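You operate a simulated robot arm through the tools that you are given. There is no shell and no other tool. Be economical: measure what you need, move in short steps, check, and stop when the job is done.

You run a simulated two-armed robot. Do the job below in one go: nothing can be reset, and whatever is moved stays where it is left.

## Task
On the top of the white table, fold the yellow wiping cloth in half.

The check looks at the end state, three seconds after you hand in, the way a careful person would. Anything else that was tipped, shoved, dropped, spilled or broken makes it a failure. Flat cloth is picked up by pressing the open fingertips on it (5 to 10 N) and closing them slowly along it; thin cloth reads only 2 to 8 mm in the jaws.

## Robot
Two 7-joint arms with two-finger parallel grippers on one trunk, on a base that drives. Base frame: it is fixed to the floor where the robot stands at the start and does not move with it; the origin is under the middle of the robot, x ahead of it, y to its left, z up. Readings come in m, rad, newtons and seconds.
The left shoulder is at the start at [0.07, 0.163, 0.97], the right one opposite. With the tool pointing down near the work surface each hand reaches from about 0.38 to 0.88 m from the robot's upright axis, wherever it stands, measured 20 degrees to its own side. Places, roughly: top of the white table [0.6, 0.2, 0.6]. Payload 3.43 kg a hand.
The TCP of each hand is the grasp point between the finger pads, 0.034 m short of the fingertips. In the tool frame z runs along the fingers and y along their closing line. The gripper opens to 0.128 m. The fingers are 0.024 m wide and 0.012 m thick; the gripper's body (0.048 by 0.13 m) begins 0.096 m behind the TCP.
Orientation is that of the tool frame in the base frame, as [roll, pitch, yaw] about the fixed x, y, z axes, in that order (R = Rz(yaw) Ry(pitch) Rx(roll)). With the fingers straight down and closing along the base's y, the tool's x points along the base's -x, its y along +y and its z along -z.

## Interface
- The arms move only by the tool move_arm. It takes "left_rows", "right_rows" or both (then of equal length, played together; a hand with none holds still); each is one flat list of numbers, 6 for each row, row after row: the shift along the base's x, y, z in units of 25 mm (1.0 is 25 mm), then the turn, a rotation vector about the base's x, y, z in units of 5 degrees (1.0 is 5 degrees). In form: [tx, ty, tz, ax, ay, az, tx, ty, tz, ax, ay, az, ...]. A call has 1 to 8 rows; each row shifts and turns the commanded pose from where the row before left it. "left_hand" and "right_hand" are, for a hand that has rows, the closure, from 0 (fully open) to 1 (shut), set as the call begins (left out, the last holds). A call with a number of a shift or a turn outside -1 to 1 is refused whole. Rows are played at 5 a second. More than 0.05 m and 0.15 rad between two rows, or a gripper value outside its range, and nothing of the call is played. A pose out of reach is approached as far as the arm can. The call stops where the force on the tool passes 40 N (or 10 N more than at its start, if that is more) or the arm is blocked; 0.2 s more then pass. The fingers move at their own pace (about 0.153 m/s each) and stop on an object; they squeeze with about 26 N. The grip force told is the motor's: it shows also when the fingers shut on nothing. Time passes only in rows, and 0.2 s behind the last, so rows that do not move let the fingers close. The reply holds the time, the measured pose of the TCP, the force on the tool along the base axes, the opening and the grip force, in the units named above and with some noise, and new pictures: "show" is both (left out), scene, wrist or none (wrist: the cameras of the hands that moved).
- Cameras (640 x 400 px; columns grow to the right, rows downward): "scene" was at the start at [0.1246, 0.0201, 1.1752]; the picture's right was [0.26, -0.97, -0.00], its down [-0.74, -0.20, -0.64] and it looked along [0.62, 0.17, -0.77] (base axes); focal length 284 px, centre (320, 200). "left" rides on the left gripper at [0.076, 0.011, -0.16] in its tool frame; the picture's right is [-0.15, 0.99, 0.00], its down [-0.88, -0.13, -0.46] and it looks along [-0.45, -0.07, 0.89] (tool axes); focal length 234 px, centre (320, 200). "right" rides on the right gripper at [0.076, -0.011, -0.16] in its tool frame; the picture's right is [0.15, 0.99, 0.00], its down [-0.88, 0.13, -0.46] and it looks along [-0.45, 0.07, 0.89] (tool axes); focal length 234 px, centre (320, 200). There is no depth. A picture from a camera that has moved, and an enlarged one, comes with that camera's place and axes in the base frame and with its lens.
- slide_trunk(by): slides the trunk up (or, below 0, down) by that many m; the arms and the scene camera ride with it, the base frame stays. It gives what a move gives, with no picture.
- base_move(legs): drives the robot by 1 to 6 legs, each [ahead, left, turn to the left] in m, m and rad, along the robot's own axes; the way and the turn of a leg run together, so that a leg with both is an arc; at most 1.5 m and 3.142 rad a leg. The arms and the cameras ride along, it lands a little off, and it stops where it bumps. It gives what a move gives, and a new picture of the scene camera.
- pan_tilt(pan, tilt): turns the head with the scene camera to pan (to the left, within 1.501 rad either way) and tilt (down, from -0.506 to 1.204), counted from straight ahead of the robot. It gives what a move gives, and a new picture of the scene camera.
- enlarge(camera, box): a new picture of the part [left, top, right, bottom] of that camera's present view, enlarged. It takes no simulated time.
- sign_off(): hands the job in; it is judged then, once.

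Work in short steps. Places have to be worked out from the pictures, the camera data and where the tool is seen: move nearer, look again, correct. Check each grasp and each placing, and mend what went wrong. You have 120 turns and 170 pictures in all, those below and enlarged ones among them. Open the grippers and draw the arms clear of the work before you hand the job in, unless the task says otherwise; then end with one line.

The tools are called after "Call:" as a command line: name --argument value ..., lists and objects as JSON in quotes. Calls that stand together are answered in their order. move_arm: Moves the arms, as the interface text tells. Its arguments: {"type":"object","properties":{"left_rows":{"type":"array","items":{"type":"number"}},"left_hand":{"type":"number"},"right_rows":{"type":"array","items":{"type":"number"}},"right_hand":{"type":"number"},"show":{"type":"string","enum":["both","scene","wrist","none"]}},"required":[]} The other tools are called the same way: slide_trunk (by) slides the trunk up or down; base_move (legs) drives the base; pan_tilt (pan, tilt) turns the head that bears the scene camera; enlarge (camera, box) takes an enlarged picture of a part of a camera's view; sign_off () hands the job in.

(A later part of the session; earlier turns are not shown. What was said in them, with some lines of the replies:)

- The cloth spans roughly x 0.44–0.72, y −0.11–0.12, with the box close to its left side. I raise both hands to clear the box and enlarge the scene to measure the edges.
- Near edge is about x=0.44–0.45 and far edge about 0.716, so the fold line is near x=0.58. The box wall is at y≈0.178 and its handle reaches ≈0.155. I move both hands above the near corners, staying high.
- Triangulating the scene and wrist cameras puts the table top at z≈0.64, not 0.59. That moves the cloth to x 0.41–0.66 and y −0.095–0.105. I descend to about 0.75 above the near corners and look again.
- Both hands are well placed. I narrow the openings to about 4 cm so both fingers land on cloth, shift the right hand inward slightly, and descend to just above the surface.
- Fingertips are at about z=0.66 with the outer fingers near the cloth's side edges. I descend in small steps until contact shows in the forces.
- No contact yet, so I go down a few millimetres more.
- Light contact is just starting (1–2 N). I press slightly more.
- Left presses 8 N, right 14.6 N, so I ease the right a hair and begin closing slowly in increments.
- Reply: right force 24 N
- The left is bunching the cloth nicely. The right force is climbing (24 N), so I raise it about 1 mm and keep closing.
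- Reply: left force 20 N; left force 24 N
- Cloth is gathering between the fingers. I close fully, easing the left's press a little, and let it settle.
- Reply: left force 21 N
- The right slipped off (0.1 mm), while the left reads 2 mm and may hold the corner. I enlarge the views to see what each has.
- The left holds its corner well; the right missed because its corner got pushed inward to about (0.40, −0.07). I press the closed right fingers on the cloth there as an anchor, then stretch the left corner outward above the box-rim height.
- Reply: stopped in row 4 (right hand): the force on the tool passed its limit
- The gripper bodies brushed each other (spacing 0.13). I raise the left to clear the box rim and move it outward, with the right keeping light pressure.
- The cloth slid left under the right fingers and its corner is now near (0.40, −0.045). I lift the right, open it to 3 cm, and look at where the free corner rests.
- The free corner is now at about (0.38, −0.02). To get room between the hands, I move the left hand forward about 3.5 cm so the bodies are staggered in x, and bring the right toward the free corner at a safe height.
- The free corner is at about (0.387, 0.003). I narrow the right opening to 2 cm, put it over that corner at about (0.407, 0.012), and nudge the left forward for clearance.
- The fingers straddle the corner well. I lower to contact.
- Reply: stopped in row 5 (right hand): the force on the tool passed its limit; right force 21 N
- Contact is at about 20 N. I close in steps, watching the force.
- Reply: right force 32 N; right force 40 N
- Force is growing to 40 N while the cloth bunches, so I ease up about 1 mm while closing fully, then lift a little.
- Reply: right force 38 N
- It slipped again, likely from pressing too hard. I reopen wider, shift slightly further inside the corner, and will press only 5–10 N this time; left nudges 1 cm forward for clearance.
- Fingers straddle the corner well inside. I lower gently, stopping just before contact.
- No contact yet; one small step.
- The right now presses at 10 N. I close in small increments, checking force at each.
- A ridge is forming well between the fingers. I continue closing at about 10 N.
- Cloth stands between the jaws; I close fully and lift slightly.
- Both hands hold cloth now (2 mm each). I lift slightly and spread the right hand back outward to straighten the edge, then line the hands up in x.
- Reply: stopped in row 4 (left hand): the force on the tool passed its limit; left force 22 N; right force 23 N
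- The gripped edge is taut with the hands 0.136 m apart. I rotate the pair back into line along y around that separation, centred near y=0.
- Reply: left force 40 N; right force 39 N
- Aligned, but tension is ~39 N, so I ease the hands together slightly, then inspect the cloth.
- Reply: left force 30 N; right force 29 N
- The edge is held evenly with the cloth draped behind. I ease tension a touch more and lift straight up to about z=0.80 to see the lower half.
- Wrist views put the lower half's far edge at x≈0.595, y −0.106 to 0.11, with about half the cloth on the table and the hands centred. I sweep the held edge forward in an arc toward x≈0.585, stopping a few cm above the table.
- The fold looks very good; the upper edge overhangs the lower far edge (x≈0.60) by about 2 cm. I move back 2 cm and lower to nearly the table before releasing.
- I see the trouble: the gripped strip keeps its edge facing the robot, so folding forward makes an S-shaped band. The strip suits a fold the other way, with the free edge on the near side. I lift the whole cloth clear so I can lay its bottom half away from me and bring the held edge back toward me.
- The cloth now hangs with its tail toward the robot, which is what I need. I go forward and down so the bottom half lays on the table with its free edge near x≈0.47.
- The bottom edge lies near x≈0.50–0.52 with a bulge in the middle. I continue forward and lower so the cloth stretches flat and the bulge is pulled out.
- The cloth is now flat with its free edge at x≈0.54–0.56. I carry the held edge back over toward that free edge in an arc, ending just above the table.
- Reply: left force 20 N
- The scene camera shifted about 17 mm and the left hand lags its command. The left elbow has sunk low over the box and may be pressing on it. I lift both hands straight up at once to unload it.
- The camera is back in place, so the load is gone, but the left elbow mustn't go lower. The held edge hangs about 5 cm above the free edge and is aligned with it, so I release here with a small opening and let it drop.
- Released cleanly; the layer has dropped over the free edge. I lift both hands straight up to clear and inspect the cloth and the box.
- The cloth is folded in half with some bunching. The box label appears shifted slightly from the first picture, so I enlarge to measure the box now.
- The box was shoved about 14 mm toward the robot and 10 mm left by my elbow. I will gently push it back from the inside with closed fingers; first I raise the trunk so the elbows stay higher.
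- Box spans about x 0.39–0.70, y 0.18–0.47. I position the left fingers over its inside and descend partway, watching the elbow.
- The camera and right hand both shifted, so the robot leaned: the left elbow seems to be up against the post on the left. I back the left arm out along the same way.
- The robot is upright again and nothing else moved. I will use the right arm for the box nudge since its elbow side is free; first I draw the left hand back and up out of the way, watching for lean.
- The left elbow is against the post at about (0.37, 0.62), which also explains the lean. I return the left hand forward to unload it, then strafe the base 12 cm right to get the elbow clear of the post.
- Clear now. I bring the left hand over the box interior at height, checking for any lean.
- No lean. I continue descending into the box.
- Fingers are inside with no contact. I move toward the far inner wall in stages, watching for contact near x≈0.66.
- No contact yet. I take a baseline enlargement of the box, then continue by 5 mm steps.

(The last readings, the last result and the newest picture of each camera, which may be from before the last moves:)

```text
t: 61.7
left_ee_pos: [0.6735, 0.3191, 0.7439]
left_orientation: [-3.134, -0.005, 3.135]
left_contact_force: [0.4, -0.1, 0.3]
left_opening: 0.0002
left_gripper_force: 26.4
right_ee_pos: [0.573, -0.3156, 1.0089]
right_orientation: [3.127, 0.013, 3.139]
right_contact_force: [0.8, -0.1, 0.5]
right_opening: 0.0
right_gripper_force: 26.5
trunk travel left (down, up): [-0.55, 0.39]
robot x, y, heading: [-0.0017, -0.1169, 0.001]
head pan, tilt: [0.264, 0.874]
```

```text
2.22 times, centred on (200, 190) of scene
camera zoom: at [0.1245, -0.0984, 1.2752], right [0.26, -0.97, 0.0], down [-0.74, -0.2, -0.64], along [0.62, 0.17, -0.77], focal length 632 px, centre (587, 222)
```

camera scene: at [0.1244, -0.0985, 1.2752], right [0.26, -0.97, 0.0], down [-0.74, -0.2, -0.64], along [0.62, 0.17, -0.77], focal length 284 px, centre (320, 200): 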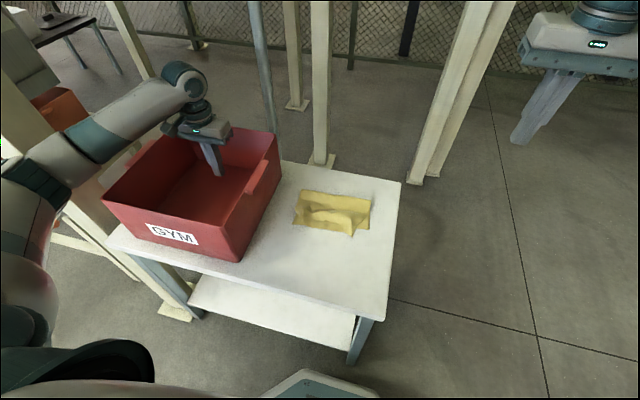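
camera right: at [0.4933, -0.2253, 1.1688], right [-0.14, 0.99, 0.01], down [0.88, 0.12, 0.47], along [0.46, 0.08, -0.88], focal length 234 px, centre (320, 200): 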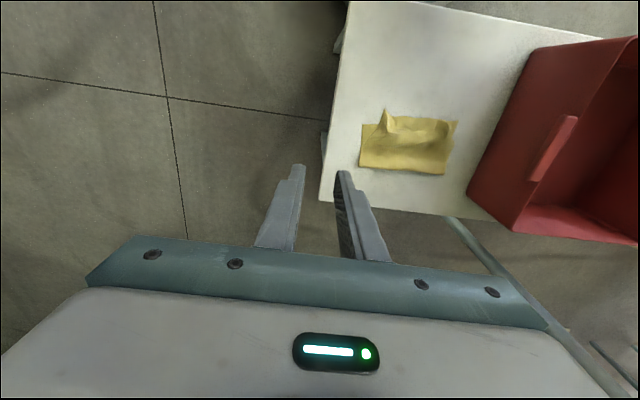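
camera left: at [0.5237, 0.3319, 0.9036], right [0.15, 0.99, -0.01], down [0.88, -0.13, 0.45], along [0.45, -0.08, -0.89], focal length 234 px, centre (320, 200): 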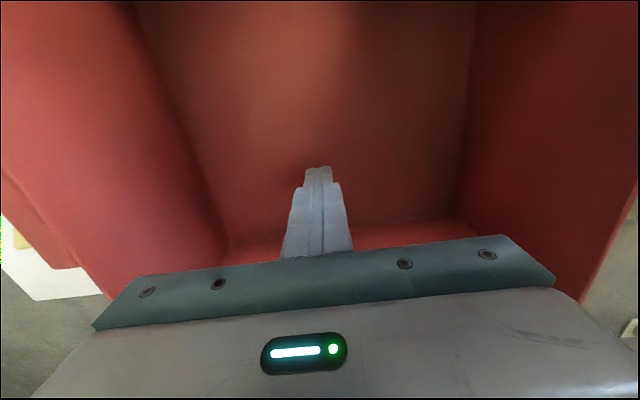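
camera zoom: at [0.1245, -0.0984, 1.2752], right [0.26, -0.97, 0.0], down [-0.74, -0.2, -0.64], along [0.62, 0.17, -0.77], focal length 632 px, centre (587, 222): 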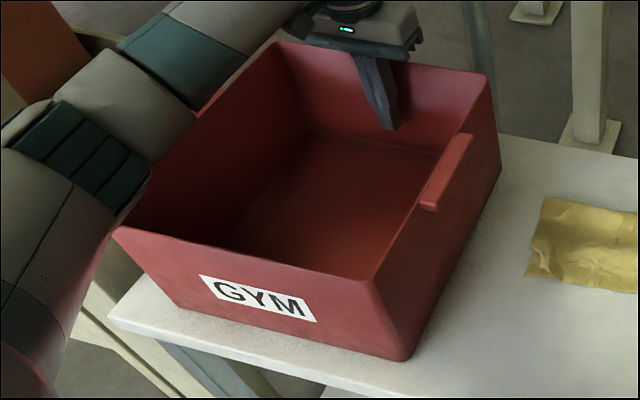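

The box is unmoved so far and the wall is close. I proceed in small steps and check both the box and the elbow.

Call:
move_arm --left_rows '[0.15, 0, 0, 0, 0, 0, 0.15, 0, 0, 0, 0, 0, 0, 0, 0, 0, 0, 0]' --show "wrist"

Call:
move_arm --left_rows '[0.15, 0, 0, 0, 0, 0, 0.15, 0, 0, 0, 0, 0, 0, 0, 0, 0, 0, 0]' --show "none"

Call:
enlarge --camera "scene" --box '[80, 100, 320, 280]'

```text
t: 62.5
left_ee_pos: [0.6795, 0.3186, 0.7443]
left_orientation: [-3.133, -0.005, 3.137]
left_contact_force: [-0.3, -0.4, 1.1]
left_opening: 0.0002
left_gripper_force: 25.9
right_ee_pos: [0.5739, -0.3153, 1.0094]
right_orientation: [3.126, 0.012, 3.14]
right_contact_force: [-0.1, -0.8, 0.1]
right_opening: 0.0
right_gripper_force: 26.0
trunk travel left (down, up): [-0.55, 0.39]
robot x, y, heading: [0.0001, -0.1213, 0.003]
head pan, tilt: [0.264, 0.874]
camera left: at [0.6058, 0.3308, 0.9044], right [0.15, 0.99, -0.01], down [0.88, -0.13, 0.45], along [0.45, -0.08, -0.89], focal length 234 px, centre (320, 200)
```

left: 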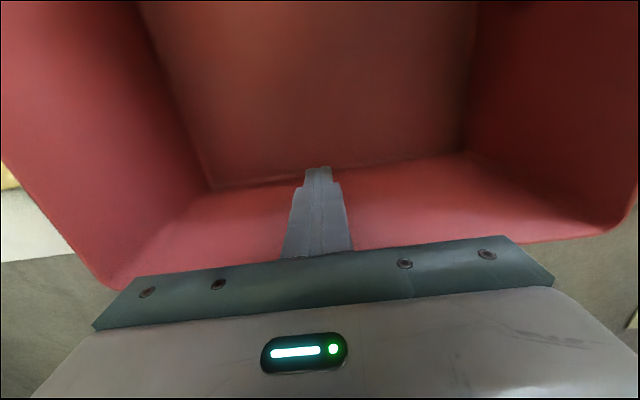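

```text
t: 63.3
left_ee_pos: [0.6866, 0.3191, 0.7439]
left_orientation: [-3.134, -0.005, 3.136]
left_contact_force: [-2.2, -0.8, -0.7]
left_opening: 0.0
left_gripper_force: 25.7
right_ee_pos: [0.5718, -0.3149, 1.0089]
right_orientation: [3.126, 0.013, 3.14]
right_contact_force: [-0.2, -1.0, 0.0]
right_opening: 0.0
right_gripper_force: 25.6
trunk travel left (down, up): [-0.55, 0.39]
robot x, y, heading: [0.003, -0.1166, 0.0]
head pan, tilt: [0.264, 0.874]
```

```text
2.22 times, centred on (200, 190) of scene
camera zoom: at [0.1244, -0.0984, 1.2752], right [0.26, -0.97, 0.0], down [-0.74, -0.2, -0.64], along [0.62, 0.17, -0.77], focal length 632 px, centre (587, 222)
```

zoom: 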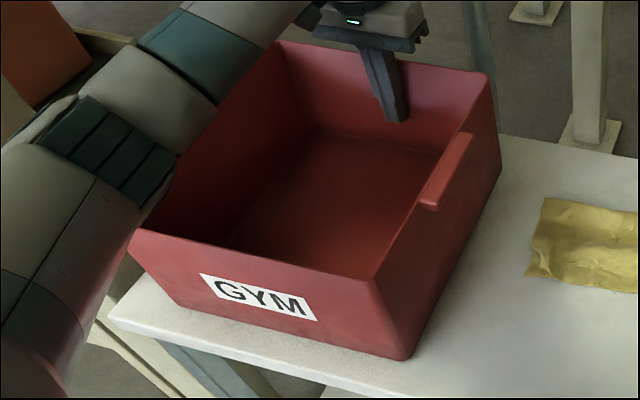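

Contact has just begun (−2 N) at x=0.687. I push 14 mm now in one slow call.

Call:
move_arm --left_rows '[0.12, 0, 0, 0, 0, 0, 0.15, 0, 0, 0, 0, 0, 0.15, 0, 0, 0, 0, 0, 0.15, 0, 0, 0, 0, 0]' --show "none"

Call:
enlarge --camera "scene" --box '[80, 100, 320, 280]'

```text
t: 64.3
left_ee_pos: [0.7019, 0.3194, 0.7457]
left_orientation: [-3.134, -0.005, 3.135]
left_contact_force: [-1.2, -0.7, 0.1]
left_opening: 0.0
left_gripper_force: 26.2
right_ee_pos: [0.5725, -0.3159, 1.0087]
right_orientation: [3.125, 0.014, 3.14]
right_contact_force: [0.1, -1.2, 0.1]
right_opening: 0.0001
right_gripper_force: 25.8
trunk travel left (down, up): [-0.55, 0.39]
robot x, y, heading: [0.0005, -0.1176, -0.002]
head pan, tilt: [0.264, 0.874]
```

```text
2.22 times, centred on (200, 190) of scene
camera zoom: at [0.1245, -0.0986, 1.2752], right [0.26, -0.97, 0.0], down [-0.74, -0.2, -0.64], along [0.62, 0.17, -0.77], focal length 632 px, centre (587, 222)
```

zoom: 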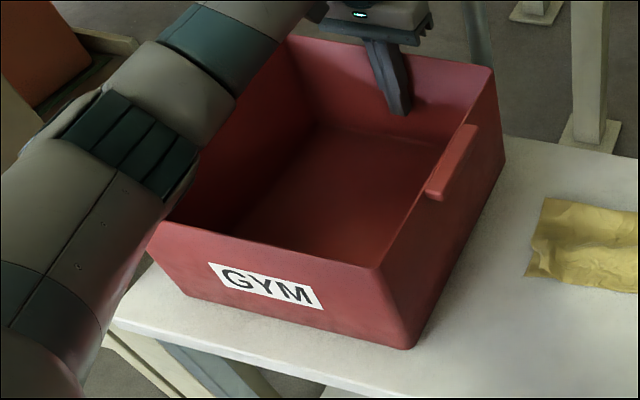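

The box moved +12 mm in x, with only a few newtons. I push 4 mm more, then back off from the wall toward the middle of the box.

Call:
move_arm --left_rows '[0.1, 0, 0, 0, 0, 0, 0.08, 0, 0, 0, 0, 0, -0.8, 0, 0, 0, 0, 0, -1, 0, 0, 0, 0, 0, -1, -0.4, 0, 0, 0, 0, -1, -0.6, 0, 0, 0, 0, -1, -0.6, 0, 0, 0, 0, -0.6, -0.6, 0, 0, 0, 0]' --show "wrist"

Call:
enlarge --camera "scene" --box '[80, 100, 320, 280]'

```text
t: 66.1
left_ee_pos: [0.5714, 0.2668, 0.7418]
left_orientation: [-3.134, -0.006, 3.137]
left_contact_force: [0.3, 0.8, 0.2]
left_opening: 0.0001
left_gripper_force: 25.6
right_ee_pos: [0.5714, -0.316, 1.0097]
right_orientation: [3.125, 0.012, 3.14]
right_contact_force: [0.4, -0.2, 0.3]
right_opening: 0.0
right_gripper_force: 25.8
trunk travel left (down, up): [-0.55, 0.39]
robot x, y, heading: [-0.0024, -0.119, 0.001]
head pan, tilt: [0.264, 0.874]
camera left: at [0.4966, 0.2775, 0.9031], right [0.15, 0.99, -0.01], down [0.88, -0.13, 0.45], along [0.45, -0.08, -0.89], focal length 234 px, centre (320, 200)
```

left: 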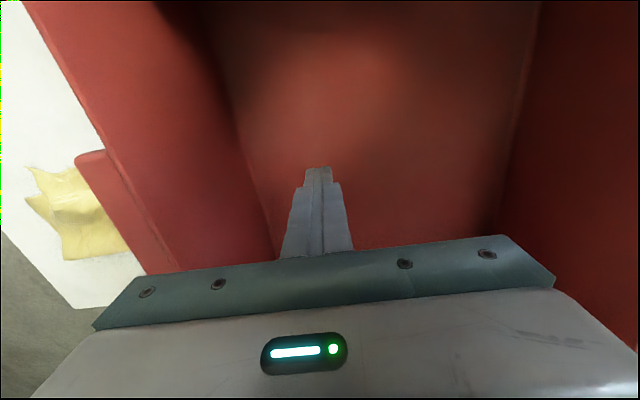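

```text
2.22 times, centred on (200, 190) of scene
camera zoom: at [0.1244, -0.0986, 1.2752], right [0.26, -0.97, 0.0], down [-0.74, -0.2, -0.64], along [0.62, 0.17, -0.77], focal length 632 px, centre (587, 222)
```

zoom: 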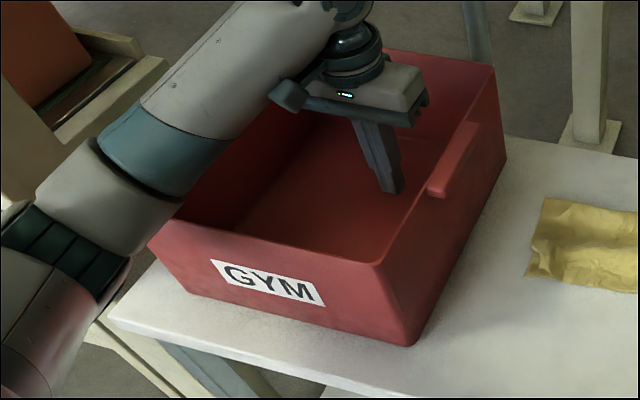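

x is restored (0.407). Now I push the right inner wall toward −y: approach first, then small steps.

Call:
move_arm --left_rows '[0, -0.8, 0, 0, 0, 0, 0, -0.6, 0, 0, 0, 0, 0, 0, 0, 0, 0, 0]' --show "none"

Call:
move_arm --left_rows '[0, -0.2, 0, 0, 0, 0, 0, -0.2, 0, 0, 0, 0, 0, 0, 0, 0, 0, 0]' --show "wrist"

Call:
enlarge --camera "scene" --box '[80, 100, 320, 280]'

```text
t: 66.9
left_ee_pos: [0.5729, 0.2294, 0.7436]
left_orientation: [-3.136, -0.004, 3.135]
left_contact_force: [0.1, -0.5, 0.1]
left_opening: 0.0001
left_gripper_force: 25.9
right_ee_pos: [0.5735, -0.3158, 1.0086]
right_orientation: [3.126, 0.013, 3.141]
right_contact_force: [0.2, -0.5, 0.0]
right_opening: 0.0001
right_gripper_force: 25.8
trunk travel left (down, up): [-0.55, 0.39]
robot x, y, heading: [0.0016, -0.1189, -0.002]
head pan, tilt: [0.264, 0.874]
```

```text
t: 67.7
left_ee_pos: [0.5736, 0.2198, 0.7449]
left_orientation: [-3.133, -0.005, 3.134]
left_contact_force: [1.2, -0.5, 0.2]
left_opening: 0.0
left_gripper_force: 26.0
right_ee_pos: [0.5715, -0.3154, 1.0103]
right_orientation: [3.126, 0.012, 3.14]
right_contact_force: [0.9, -0.7, 0.8]
right_opening: 0.0
right_gripper_force: 25.7
trunk travel left (down, up): [-0.55, 0.39]
robot x, y, heading: [0.0052, -0.1197, 0.002]
head pan, tilt: [0.264, 0.874]
camera left: at [0.4979, 0.2312, 0.9043], right [0.15, 0.99, -0.01], down [0.88, -0.13, 0.45], along [0.45, -0.08, -0.89], focal length 234 px, centre (320, 200)
```

left: 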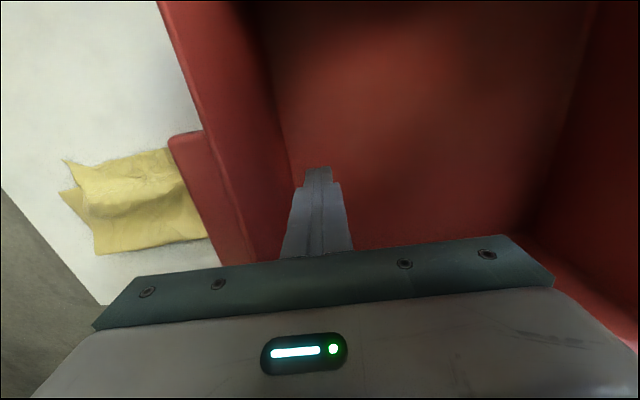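

```text
2.22 times, centred on (200, 190) of scene
camera zoom: at [0.1245, -0.0984, 1.2752], right [0.26, -0.97, 0.0], down [-0.74, -0.2, -0.64], along [0.62, 0.17, -0.77], focal length 632 px, centre (587, 222)
```

zoom: 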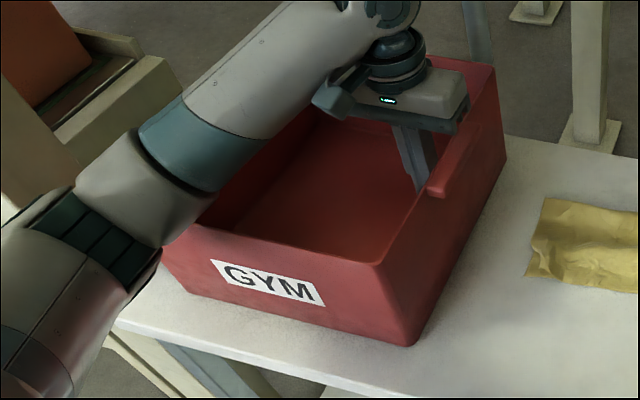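

Near the wall, with the box still. I continue in small steps until the force shows.

Call:
move_arm --left_rows '[0, -0.16, 0, 0, 0, 0, 0, -0.16, 0, 0, 0, 0, 0, 0, 0, 0, 0, 0]' --show "none"

Call:
move_arm --left_rows '[0, -0.12, 0, 0, 0, 0, 0, -0.12, 0, 0, 0, 0, 0, 0, 0, 0, 0, 0]' --show "none"

Call:
enlarge --camera "scene" --box '[80, 100, 320, 280]'

```text
t: 68.5
left_ee_pos: [0.5725, 0.2111, 0.7453]
left_orientation: [-3.135, -0.006, 3.133]
left_contact_force: [0.3, 0.5, -0.5]
left_opening: 0.0
left_gripper_force: 26.4
right_ee_pos: [0.5718, -0.3159, 1.0096]
right_orientation: [3.126, 0.012, 3.141]
right_contact_force: [-0.3, 0.2, -0.2]
right_opening: 0.0005
right_gripper_force: 26.1
trunk travel left (down, up): [-0.55, 0.39]
robot x, y, heading: [-0.0025, -0.119, 0.0]
head pan, tilt: [0.264, 0.874]
```

```text
t: 69.3
left_ee_pos: [0.5726, 0.2033, 0.7441]
left_orientation: [-3.135, -0.006, 3.136]
left_contact_force: [0.6, 0.4, 0.3]
left_opening: 0.0
left_gripper_force: 26.5
right_ee_pos: [0.5728, -0.3167, 1.0095]
right_orientation: [3.126, 0.013, 3.139]
right_contact_force: [0.1, -0.3, 0.5]
right_opening: 0.0
right_gripper_force: 25.7
trunk travel left (down, up): [-0.55, 0.39]
robot x, y, heading: [-0.0019, -0.1175, -0.004]
head pan, tilt: [0.264, 0.874]
```

```text
2.22 times, centred on (200, 190) of scene
camera zoom: at [0.1245, -0.0984, 1.2752], right [0.26, -0.97, 0.0], down [-0.74, -0.2, -0.64], along [0.62, 0.17, -0.77], focal length 632 px, centre (587, 222)
```

zoom: 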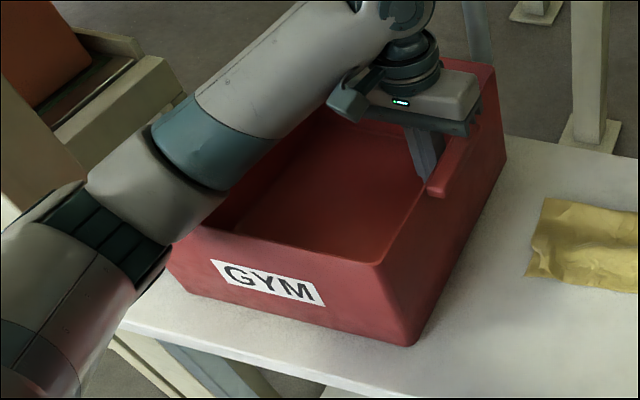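

Call:
move_arm --left_rows '[0, -0.12, 0, 0, 0, 0, 0, -0.12, 0, 0, 0, 0, 0, -0.12, 0, 0, 0, 0]' --show "none"

Call:
enlarge --camera "scene" --box '[80, 100, 320, 280]'

```text
t: 70.1
left_ee_pos: [0.5724, 0.1977, 0.7444]
left_orientation: [-3.134, -0.006, 3.138]
left_contact_force: [0.1, 2.2, 0.1]
left_opening: 0.0
left_gripper_force: 25.9
right_ee_pos: [0.5731, -0.3147, 1.0096]
right_orientation: [3.126, 0.011, 3.139]
right_contact_force: [-1.0, 1.2, 0.7]
right_opening: 0.0001
right_gripper_force: 26.0
trunk travel left (down, up): [-0.55, 0.39]
robot x, y, heading: [-0.0006, -0.1182, 0.003]
head pan, tilt: [0.264, 0.874]
```

```text
2.22 times, centred on (200, 190) of scene
camera zoom: at [0.1245, -0.0982, 1.2752], right [0.26, -0.97, 0.0], down [-0.74, -0.2, -0.64], along [0.62, 0.17, -0.77], focal length 632 px, centre (587, 222)
```

zoom: 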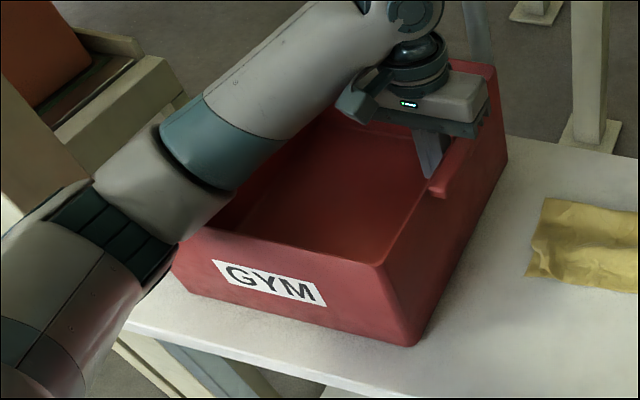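

Contact made (2 N). I push about 11 mm in −y.

Call:
move_arm --left_rows '[0, -0.15, 0, 0, 0, 0, 0, -0.15, 0, 0, 0, 0, 0, -0.12, 0, 0, 0, 0, 0, 0, 0, 0, 0, 0]' --show "none"

Call:
enlarge --camera "scene" --box '[80, 100, 320, 280]'

```text
t: 71.1
left_ee_pos: [0.5734, 0.1864, 0.7445]
left_orientation: [-3.136, -0.005, 3.135]
left_contact_force: [-0.6, 1.8, 0.6]
left_opening: 0.0
left_gripper_force: 26.1
right_ee_pos: [0.5713, -0.3152, 1.0099]
right_orientation: [3.126, 0.011, 3.139]
right_contact_force: [0.6, 0.3, -1.4]
right_opening: 0.0
right_gripper_force: 25.6
trunk travel left (down, up): [-0.55, 0.39]
robot x, y, heading: [0.0002, -0.1164, 0.002]
head pan, tilt: [0.264, 0.874]
```

```text
2.22 times, centred on (200, 190) of scene
camera zoom: at [0.1245, -0.0983, 1.2752], right [0.26, -0.97, 0.0], down [-0.74, -0.2, -0.64], along [0.62, 0.17, -0.77], focal length 632 px, centre (587, 222)
```

zoom: 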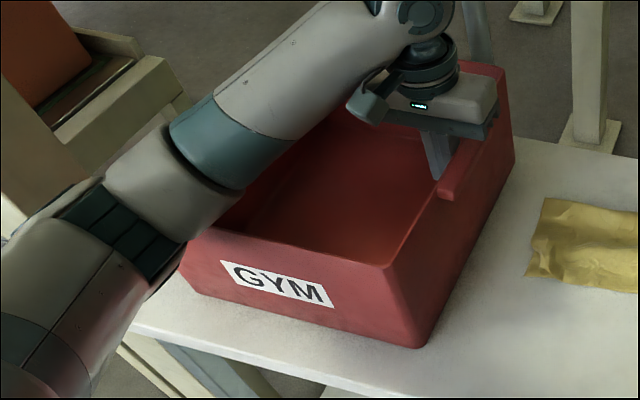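

The box corner reads (0.408, 0.173) against its original (0.4075, 0.170), so it is restored. I back off the wall and lift the left hand out.

Call:
move_arm --left_rows '[0, 0.8, 0, 0, 0, 0, 0, 0.6, 0.2, 0, 0, 0, 0, 0, 1, 0, 0, 0, 0, 0, 1, 0, 0, 0, 0, 0, 1, 0, 0, 0, 0, 0, 1, 0, 0, 0, 0, 0, 1, 0, 0, 0, 0, 0, 1, 0, 0, 0]' --show "none"

Call:
move_arm --left_rows '[0, 0, 1, 0, 0, 0, 0, 0, 1, 0, 0, 0, 0, 0, 1, 0, 0, 0, 0, 0, 1, 0, 0, 0, 0, 0, 1, 0, 0, 0, 0, 0, 0, 0, 0, 0]' --show "scene"

Call:
enlarge --camera "scene" --box '[270, 170, 400, 260]'

```text
t: 72.9
left_ee_pos: [0.5736, 0.2205, 0.8994]
left_orientation: [-3.136, -0.006, 3.136]
left_contact_force: [-0.2, -0.4, 0.3]
left_opening: 0.0001
left_gripper_force: 25.9
right_ee_pos: [0.5711, -0.3158, 1.0095]
right_orientation: [3.125, 0.014, 3.141]
right_contact_force: [-0.5, 0.7, 0.1]
right_opening: 0.0002
right_gripper_force: 25.8
trunk travel left (down, up): [-0.55, 0.39]
robot x, y, heading: [0.0039, -0.12, 0.003]
head pan, tilt: [0.264, 0.874]
```

```text
t: 74.3
left_ee_pos: [0.5729, 0.2192, 1.0239]
left_orientation: [-3.132, -0.004, 3.135]
left_contact_force: [0.1, 0.2, 0.0]
left_opening: 0.0
left_gripper_force: 26.2
right_ee_pos: [0.5725, -0.3161, 1.0096]
right_orientation: [3.128, 0.013, 3.14]
right_contact_force: [-0.2, -0.7, -0.6]
right_opening: 0.0
right_gripper_force: 26.0
trunk travel left (down, up): [-0.55, 0.39]
robot x, y, heading: [-0.0022, -0.115, 0.002]
head pan, tilt: [0.264, 0.874]
camera scene: at [0.1249, -0.0981, 1.2752], right [0.26, -0.97, 0.0], down [-0.74, -0.2, -0.64], along [0.62, 0.17, -0.77], focal length 284 px, centre (320, 200)
```

scene: 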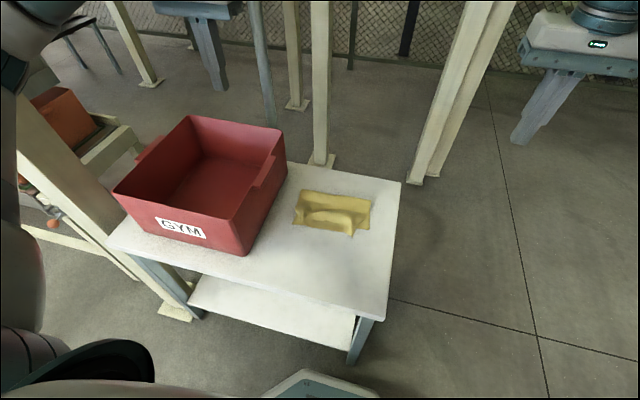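

```text
4.44 times, centred on (335, 215) of scene
camera zoom: at [0.1249, -0.0981, 1.2752], right [0.26, -0.97, 0.0], down [-0.74, -0.2, -0.64], along [0.62, 0.17, -0.77], focal length 1264 px, centre (253, 133)
```

zoom: 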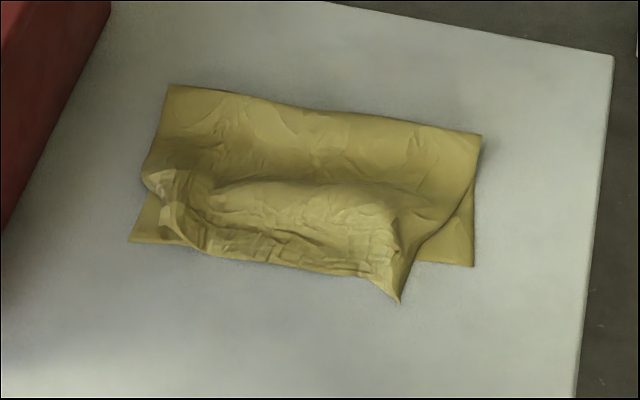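

The box is back. The cloth is halved, but the upper right corner is pulled in, with a ridge tip at about (0.53, −0.07) against the lower corner at (0.567, −0.113). I bring the right hand over that ridge to grip it and tug the corner into place.

Call:
move_arm --right_rows '[-0.1, 1, -0.6, 0, 0, 0, -0.1, 1, -0.6, 0, 0, 0, -0.1, 1, -0.6, 0, 0, 0, -0.1, 1, -0.6, 0, 0, 0, -0.1, 1, -0.6, 0, 0, 0, -0.2, 1, -0.6, 0, 0, 0, -0.2, 1, -0.6, 0, 0, 0, -0.2, 1, -0.6, 0, 0, 0]' --right_hand 0.72 --show "none"

Call:
move_arm --right_rows '[0, 0.9, -0.8, 0, 0, 0, 0, 0.95, -0.8, 0, 0, 0, 0, 0, -0.8, 0, 0, 0, 0, 0, -0.8, 0, 0, 0, 0, 0, -0.8, 0, 0, 0, 0, 0, -0.6, 0, 0, 0, 0, 0, 0, 0, 0, 0]'

```text
t: 76.1
left_ee_pos: [0.5729, 0.22, 1.024]
left_orientation: [-3.133, -0.006, 3.136]
left_contact_force: [-0.4, 1.0, -0.4]
left_opening: 0.0
left_gripper_force: 26.4
right_ee_pos: [0.5454, -0.1148, 0.89]
right_orientation: [3.128, 0.012, 3.138]
right_contact_force: [0.3, 0.9, 0.4]
right_opening: 0.0359
right_gripper_force: 0.0
trunk travel left (down, up): [-0.55, 0.39]
robot x, y, heading: [-0.0004, -0.1182, 0.001]
head pan, tilt: [0.264, 0.874]
```

```text
t: 77.7
left_ee_pos: [0.5732, 0.2183, 1.024]
left_orientation: [-3.134, -0.005, 3.136]
left_contact_force: [0.2, -0.1, 0.3]
left_opening: 0.0
left_gripper_force: 25.9
right_ee_pos: [0.5436, -0.0694, 0.7747]
right_orientation: [3.126, 0.012, 3.14]
right_contact_force: [0.2, 0.2, 0.0]
right_opening: 0.0358
right_gripper_force: 0.2
trunk travel left (down, up): [-0.55, 0.39]
robot x, y, heading: [0.0004, -0.1167, 0.005]
head pan, tilt: [0.264, 0.874]
camera scene: at [0.1244, -0.0984, 1.2752], right [0.26, -0.97, 0.0], down [-0.74, -0.2, -0.64], along [0.62, 0.17, -0.77], focal length 284 px, centre (320, 200)
camera right: at [0.4662, -0.0828, 0.9345], right [-0.15, 0.99, 0.01], down [0.87, 0.12, 0.47], along [0.46, 0.08, -0.88], focal length 234 px, centre (320, 200)
```

scene: 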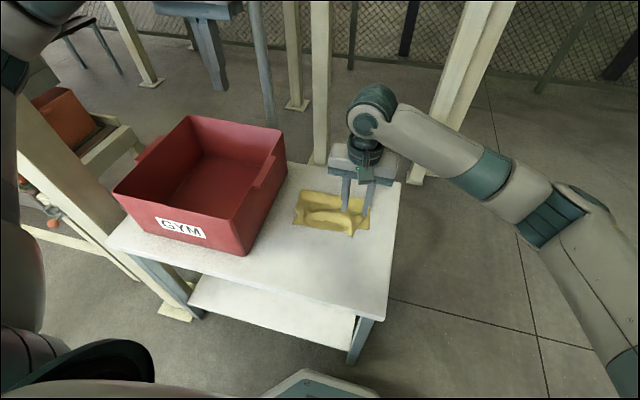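
right: 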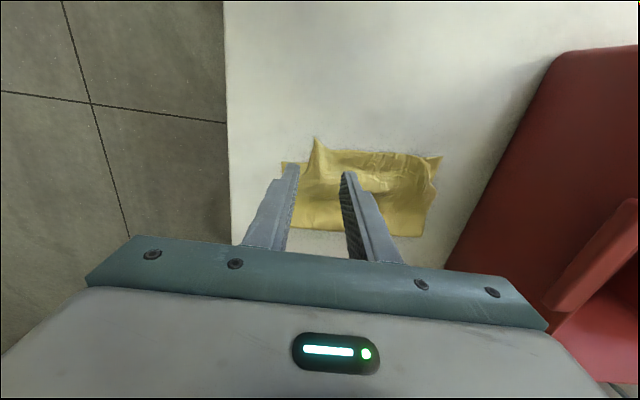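

The ridge lies between the open fingers. I lower to just above the lower layer and close.

Call:
move_arm --right_rows '[0, -0.1, -0.9, 0, 0, 0, 0, 0, -0.9, 0, 0, 0, 0, 0, -0.8, 0, 0, 0, 0, 0, -0.6, 0, 0, 0, 0, 0, -0.2, 0, 0, 0, 0, 0, 0, 0, 0, 0]' --show "wrist"

Call:
enlarge --camera "right" --box '[240, 120, 480, 270]'

```text
t: 79.1
left_ee_pos: [0.573, 0.2191, 1.0235]
left_orientation: [-3.135, -0.005, 3.137]
left_contact_force: [0.1, -0.2, -0.5]
left_opening: 0.0
left_gripper_force: 26.1
right_ee_pos: [0.5448, -0.0707, 0.6889]
right_orientation: [3.126, 0.013, 3.141]
right_contact_force: [0.1, -0.1, 0.5]
right_opening: 0.0358
right_gripper_force: 0.1
trunk travel left (down, up): [-0.55, 0.39]
robot x, y, heading: [0.002, -0.1174, -0.001]
head pan, tilt: [0.264, 0.874]
camera right: at [0.4667, -0.085, 0.8492], right [-0.15, 0.99, 0.01], down [0.88, 0.12, 0.47], along [0.46, 0.08, -0.88], focal length 234 px, centre (320, 200)
```

right: 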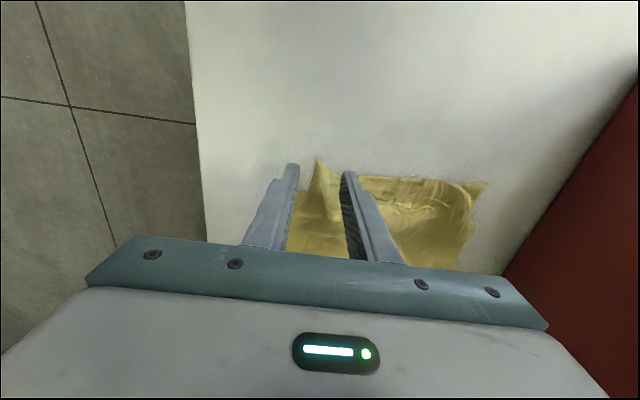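

```text
2.67 times, centred on (360, 195) of right
camera zoom: at [0.4667, -0.085, 0.8492], right [-0.15, 0.99, 0.01], down [0.88, 0.12, 0.47], along [0.46, 0.08, -0.88], focal length 624 px, centre (213, 213)
```

zoom: 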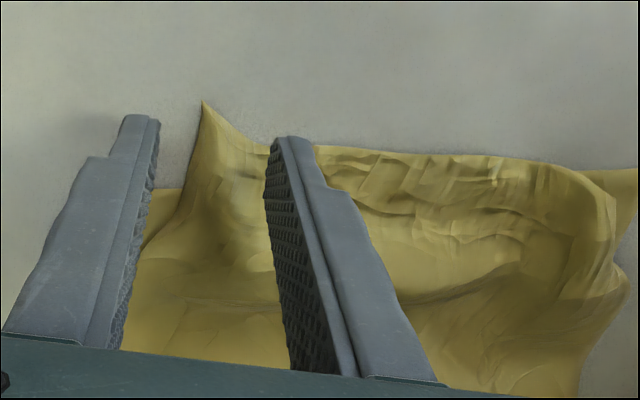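

Call:
move_arm --right_rows '[0, 0, -0.2, 0, 0, 0, 0, 0, 0, 0, 0, 0]' --show "none"

Call:
move_arm --right_rows '[0, 0, 0, 0, 0, 0]' --right_hand 0.86 --show "none"

Call:
move_arm --right_rows '[0, 0, 0, 0, 0, 0, 0, 0, 0, 0, 0, 0]' --right_hand 1 --show "wrist"

```text
t: 79.7
left_ee_pos: [0.5732, 0.2191, 1.0256]
left_orientation: [-3.133, -0.006, 3.136]
left_contact_force: [0.5, -0.5, -0.2]
left_opening: 0.0
left_gripper_force: 25.8
right_ee_pos: [0.5443, -0.0715, 0.6834]
right_orientation: [3.126, 0.012, 3.14]
right_contact_force: [0.4, 0.1, -0.4]
right_opening: 0.0358
right_gripper_force: 0.1
trunk travel left (down, up): [-0.55, 0.39]
robot x, y, heading: [0.0024, -0.1198, 0.002]
head pan, tilt: [0.264, 0.874]
```

```text
t: 80.1
left_ee_pos: [0.5729, 0.2176, 1.0241]
left_orientation: [-3.134, -0.006, 3.136]
left_contact_force: [0.3, 0.3, 0.0]
left_opening: 0.0001
left_gripper_force: 26.1
right_ee_pos: [0.5458, -0.0733, 0.6842]
right_orientation: [3.125, 0.012, 3.139]
right_contact_force: [0.8, 0.0, 0.8]
right_opening: 0.0181
right_gripper_force: 0.1
trunk travel left (down, up): [-0.55, 0.39]
robot x, y, heading: [0.0024, -0.1197, 0.001]
head pan, tilt: [0.264, 0.874]
```

```text
t: 80.7
left_ee_pos: [0.573, 0.2183, 1.0239]
left_orientation: [-3.134, -0.005, 3.138]
left_contact_force: [0.2, 0.0, -0.4]
left_opening: 0.0
left_gripper_force: 26.5
right_ee_pos: [0.5454, -0.0719, 0.6839]
right_orientation: [3.126, 0.013, 3.141]
right_contact_force: [-0.6, 0.9, -0.2]
right_opening: 0.0019
right_gripper_force: 25.7
trunk travel left (down, up): [-0.55, 0.39]
robot x, y, heading: [-0.0003, -0.1175, 0.003]
head pan, tilt: [0.264, 0.874]
camera right: at [0.4668, -0.0852, 0.8445], right [-0.15, 0.99, 0.01], down [0.88, 0.12, 0.47], along [0.46, 0.08, -0.88], focal length 234 px, centre (320, 200)
```

right: 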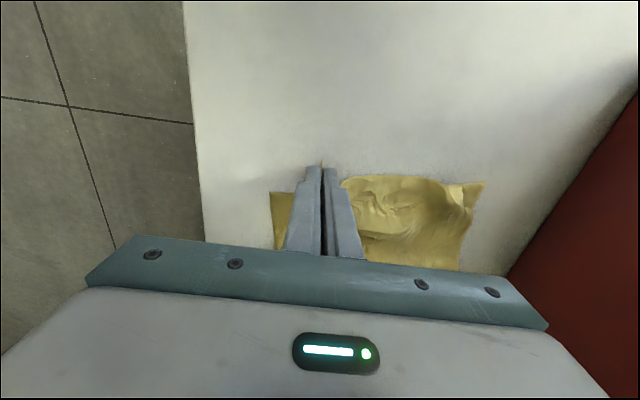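

The ridge is gripped (1.9 mm). I lift a few millimetres and draw the corner outward to align with the lower corner.

Call:
move_arm --right_rows '[0, 0, 0.3, 0, 0, 0, 0.3, -0.4, 0.1, 0, 0, 0, 0.3, -0.4, 0, 0, 0, 0, 0.3, -0.4, 0, 0, 0, 0, 0.2, -0.2, 0, 0, 0, 0, 0, 0, 0, 0, 0, 0]' --show "wrist"

Call:
enlarge --camera "scene" --box '[270, 150, 410, 250]'

```text
t: 82.1
left_ee_pos: [0.5727, 0.2185, 1.0234]
left_orientation: [-3.135, -0.006, 3.136]
left_contact_force: [0.3, -0.2, -0.8]
left_opening: 0.0
left_gripper_force: 26.7
right_ee_pos: [0.5721, -0.1082, 0.6932]
right_orientation: [3.126, 0.014, 3.139]
right_contact_force: [-0.8, -0.1, 0.7]
right_opening: 0.0018
right_gripper_force: 25.8
trunk travel left (down, up): [-0.55, 0.39]
robot x, y, heading: [0.0025, -0.1176, 0.002]
head pan, tilt: [0.264, 0.874]
camera right: at [0.4948, -0.1204, 0.8542], right [-0.14, 0.99, 0.01], down [0.88, 0.12, 0.47], along [0.46, 0.08, -0.88], focal length 234 px, centre (320, 200)
```

right: 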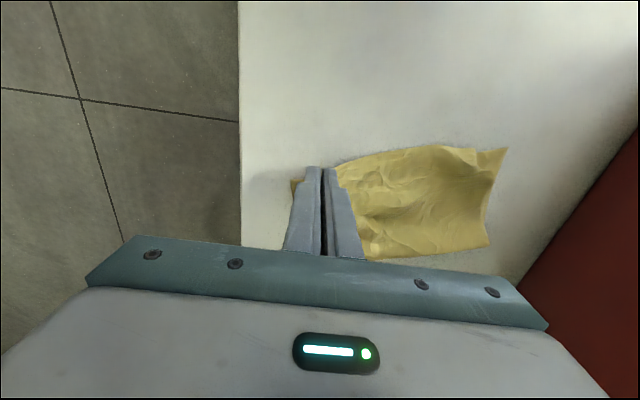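

```text
4.00 times, centred on (340, 200) of scene
camera zoom: at [0.1245, -0.0983, 1.2752], right [0.26, -0.97, 0.0], down [-0.74, -0.2, -0.64], along [0.62, 0.17, -0.77], focal length 1137 px, centre (240, 200)
```

zoom: 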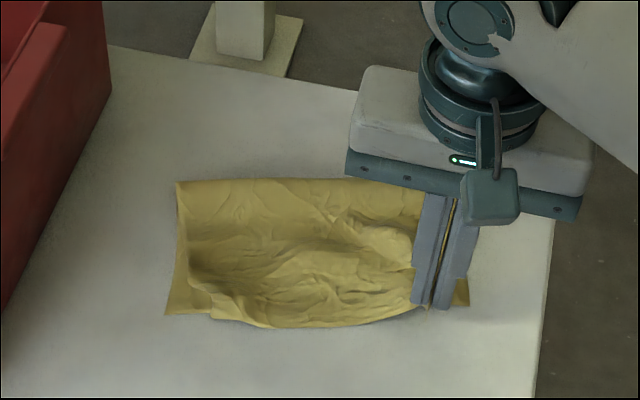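

Much flatter. I draw it 8 mm further out, lower, and release.

Call:
move_arm --right_rows '[0, -0.32, -0.1, 0, 0, 0, 0, 0, -0.3, 0, 0, 0, 0, 0, 0, 0, 0, 0]' --show "none"

Call:
move_arm --right_rows '[0, 0, 0, 0, 0, 0, 0, 0, 0, 0, 0, 0]' --right_hand 0.75 --show "none"

Call:
move_arm --right_rows '[0, 0, 0.6, 0, 0, 0, 0, 0, 0.9, 0, 0, 0, 0, 0, 0.9, 0, 0, 0, 0, 0, 0.9, 0, 0, 0, 0, -0.5, 0.9, 0, 0, 0, 0, -0.9, 0.9, 0, 0, 0, 0, -0.9, 0.9, 0, 0, 0]' --show "wrist"

Call:
enlarge --camera "scene" --box '[270, 150, 410, 250]'

```text
t: 82.9
left_ee_pos: [0.5731, 0.2184, 1.024]
left_orientation: [-3.135, -0.005, 3.136]
left_contact_force: [0.7, 0.4, -0.8]
left_opening: 0.0001
left_gripper_force: 26.3
right_ee_pos: [0.5719, -0.1151, 0.6839]
right_orientation: [3.126, 0.013, 3.14]
right_contact_force: [-0.2, 0.5, 2.7]
right_opening: 0.0017
right_gripper_force: 26.1
trunk travel left (down, up): [-0.55, 0.39]
robot x, y, heading: [0.0011, -0.1187, -0.002]
head pan, tilt: [0.264, 0.874]
```

```text
t: 83.5
left_ee_pos: [0.5729, 0.2185, 1.0235]
left_orientation: [-3.135, -0.007, 3.137]
left_contact_force: [-0.4, -0.6, 0.6]
left_opening: 0.0
left_gripper_force: 26.3
right_ee_pos: [0.5724, -0.1152, 0.6838]
right_orientation: [3.127, 0.014, 3.139]
right_contact_force: [1.2, 0.3, 0.1]
right_opening: 0.0321
right_gripper_force: 0.1
trunk travel left (down, up): [-0.55, 0.39]
robot x, y, heading: [0.002, -0.1203, 0.002]
head pan, tilt: [0.264, 0.874]
```

```text
t: 85.1
left_ee_pos: [0.5725, 0.2176, 1.0246]
left_orientation: [-3.134, -0.007, 3.137]
left_contact_force: [-0.5, -0.2, 0.2]
left_opening: 0.0
left_gripper_force: 26.1
right_ee_pos: [0.5692, -0.1734, 0.8356]
right_orientation: [3.127, 0.012, 3.14]
right_contact_force: [-0.2, 0.3, -0.1]
right_opening: 0.0321
right_gripper_force: 0.1
trunk travel left (down, up): [-0.55, 0.39]
robot x, y, heading: [-0.0005, -0.1193, 0.0]
head pan, tilt: [0.264, 0.874]
camera right: at [0.4925, -0.1864, 0.9949], right [-0.15, 0.99, 0.01], down [0.88, 0.12, 0.47], along [0.46, 0.08, -0.88], focal length 234 px, centre (320, 200)
```

right: 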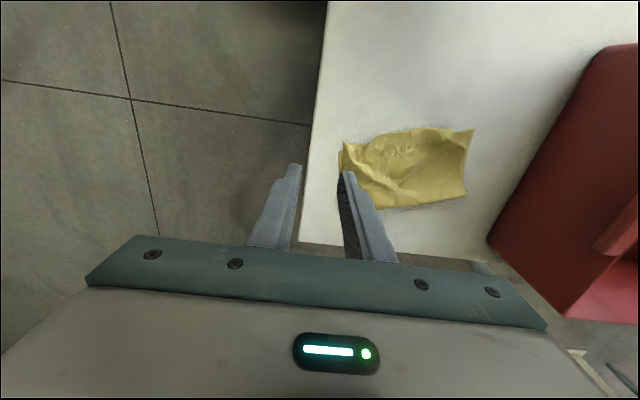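

```text
4.00 times, centred on (340, 200) of scene
camera zoom: at [0.1241, -0.099, 1.2752], right [0.26, -0.97, 0.0], down [-0.74, -0.2, -0.64], along [0.62, 0.17, -0.77], focal length 1137 px, centre (240, 200)
```

zoom: 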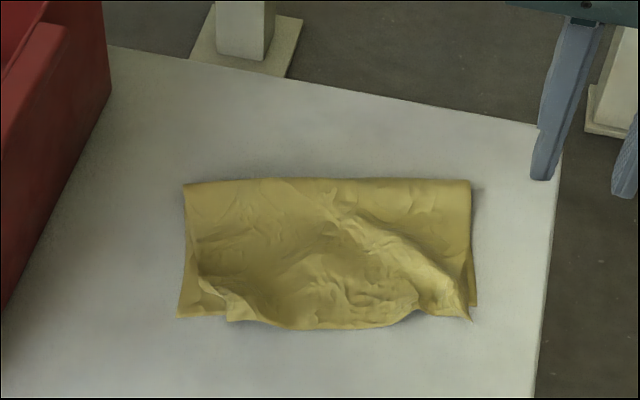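

A clean half fold with edges and corners nearly coincident. I open both grippers, draw the arms clear, and take a final look.

Call:
move_arm --left_rows '[0, 0, 0.5, 0, 0, 0, 0, 0, 0.5, 0, 0, 0, 0, 0, 0, 0, 0, 0, 0, 0, 0, 0, 0, 0, 0, 0, 0, 0, 0, 0]' --right_rows '[0, -1, 0.8, 0, 0, 0, 0, -1, 0.8, 0, 0, 0, 0, -1, 0.8, 0, 0, 0, 0, -1, 0.8, 0, 0, 0, 0, -1, 0.5, 0, 0, 0]' --left_hand 0 --right_hand 0 --show "scene"

```text
t: 86.3
left_ee_pos: [0.5733, 0.2193, 1.0506]
left_orientation: [-3.135, -0.005, 3.136]
left_contact_force: [0.0, -0.4, 0.5]
left_opening: 0.128
left_gripper_force: 0.1
right_ee_pos: [0.5724, -0.2969, 0.9277]
right_orientation: [3.124, 0.012, 3.141]
right_contact_force: [-0.3, 0.2, -0.6]
right_opening: 0.1277
right_gripper_force: 0.1
trunk travel left (down, up): [-0.55, 0.39]
robot x, y, heading: [-0.0002, -0.1197, 0.005]
head pan, tilt: [0.264, 0.874]
camera scene: at [0.1242, -0.0992, 1.2752], right [0.26, -0.97, 0.0], down [-0.74, -0.2, -0.64], along [0.62, 0.17, -0.77], focal length 284 px, centre (320, 200)
```

scene: 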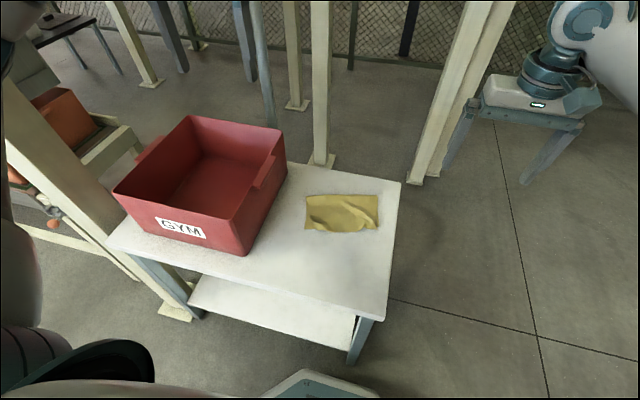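

The cloth is folded in half on the table, the box is back within a few millimetres of its place, and both hands are open and clear, so I hand in.

Call:
sign_off

```text
The job is handed in.
```

The yellow cloth is folded in half on the white table, with a slight bulge left and one upper corner about 1.5 cm in; my left arm shoved the red box about 2 cm along the way, and I pushed it back to within about 3 mm of where it started.
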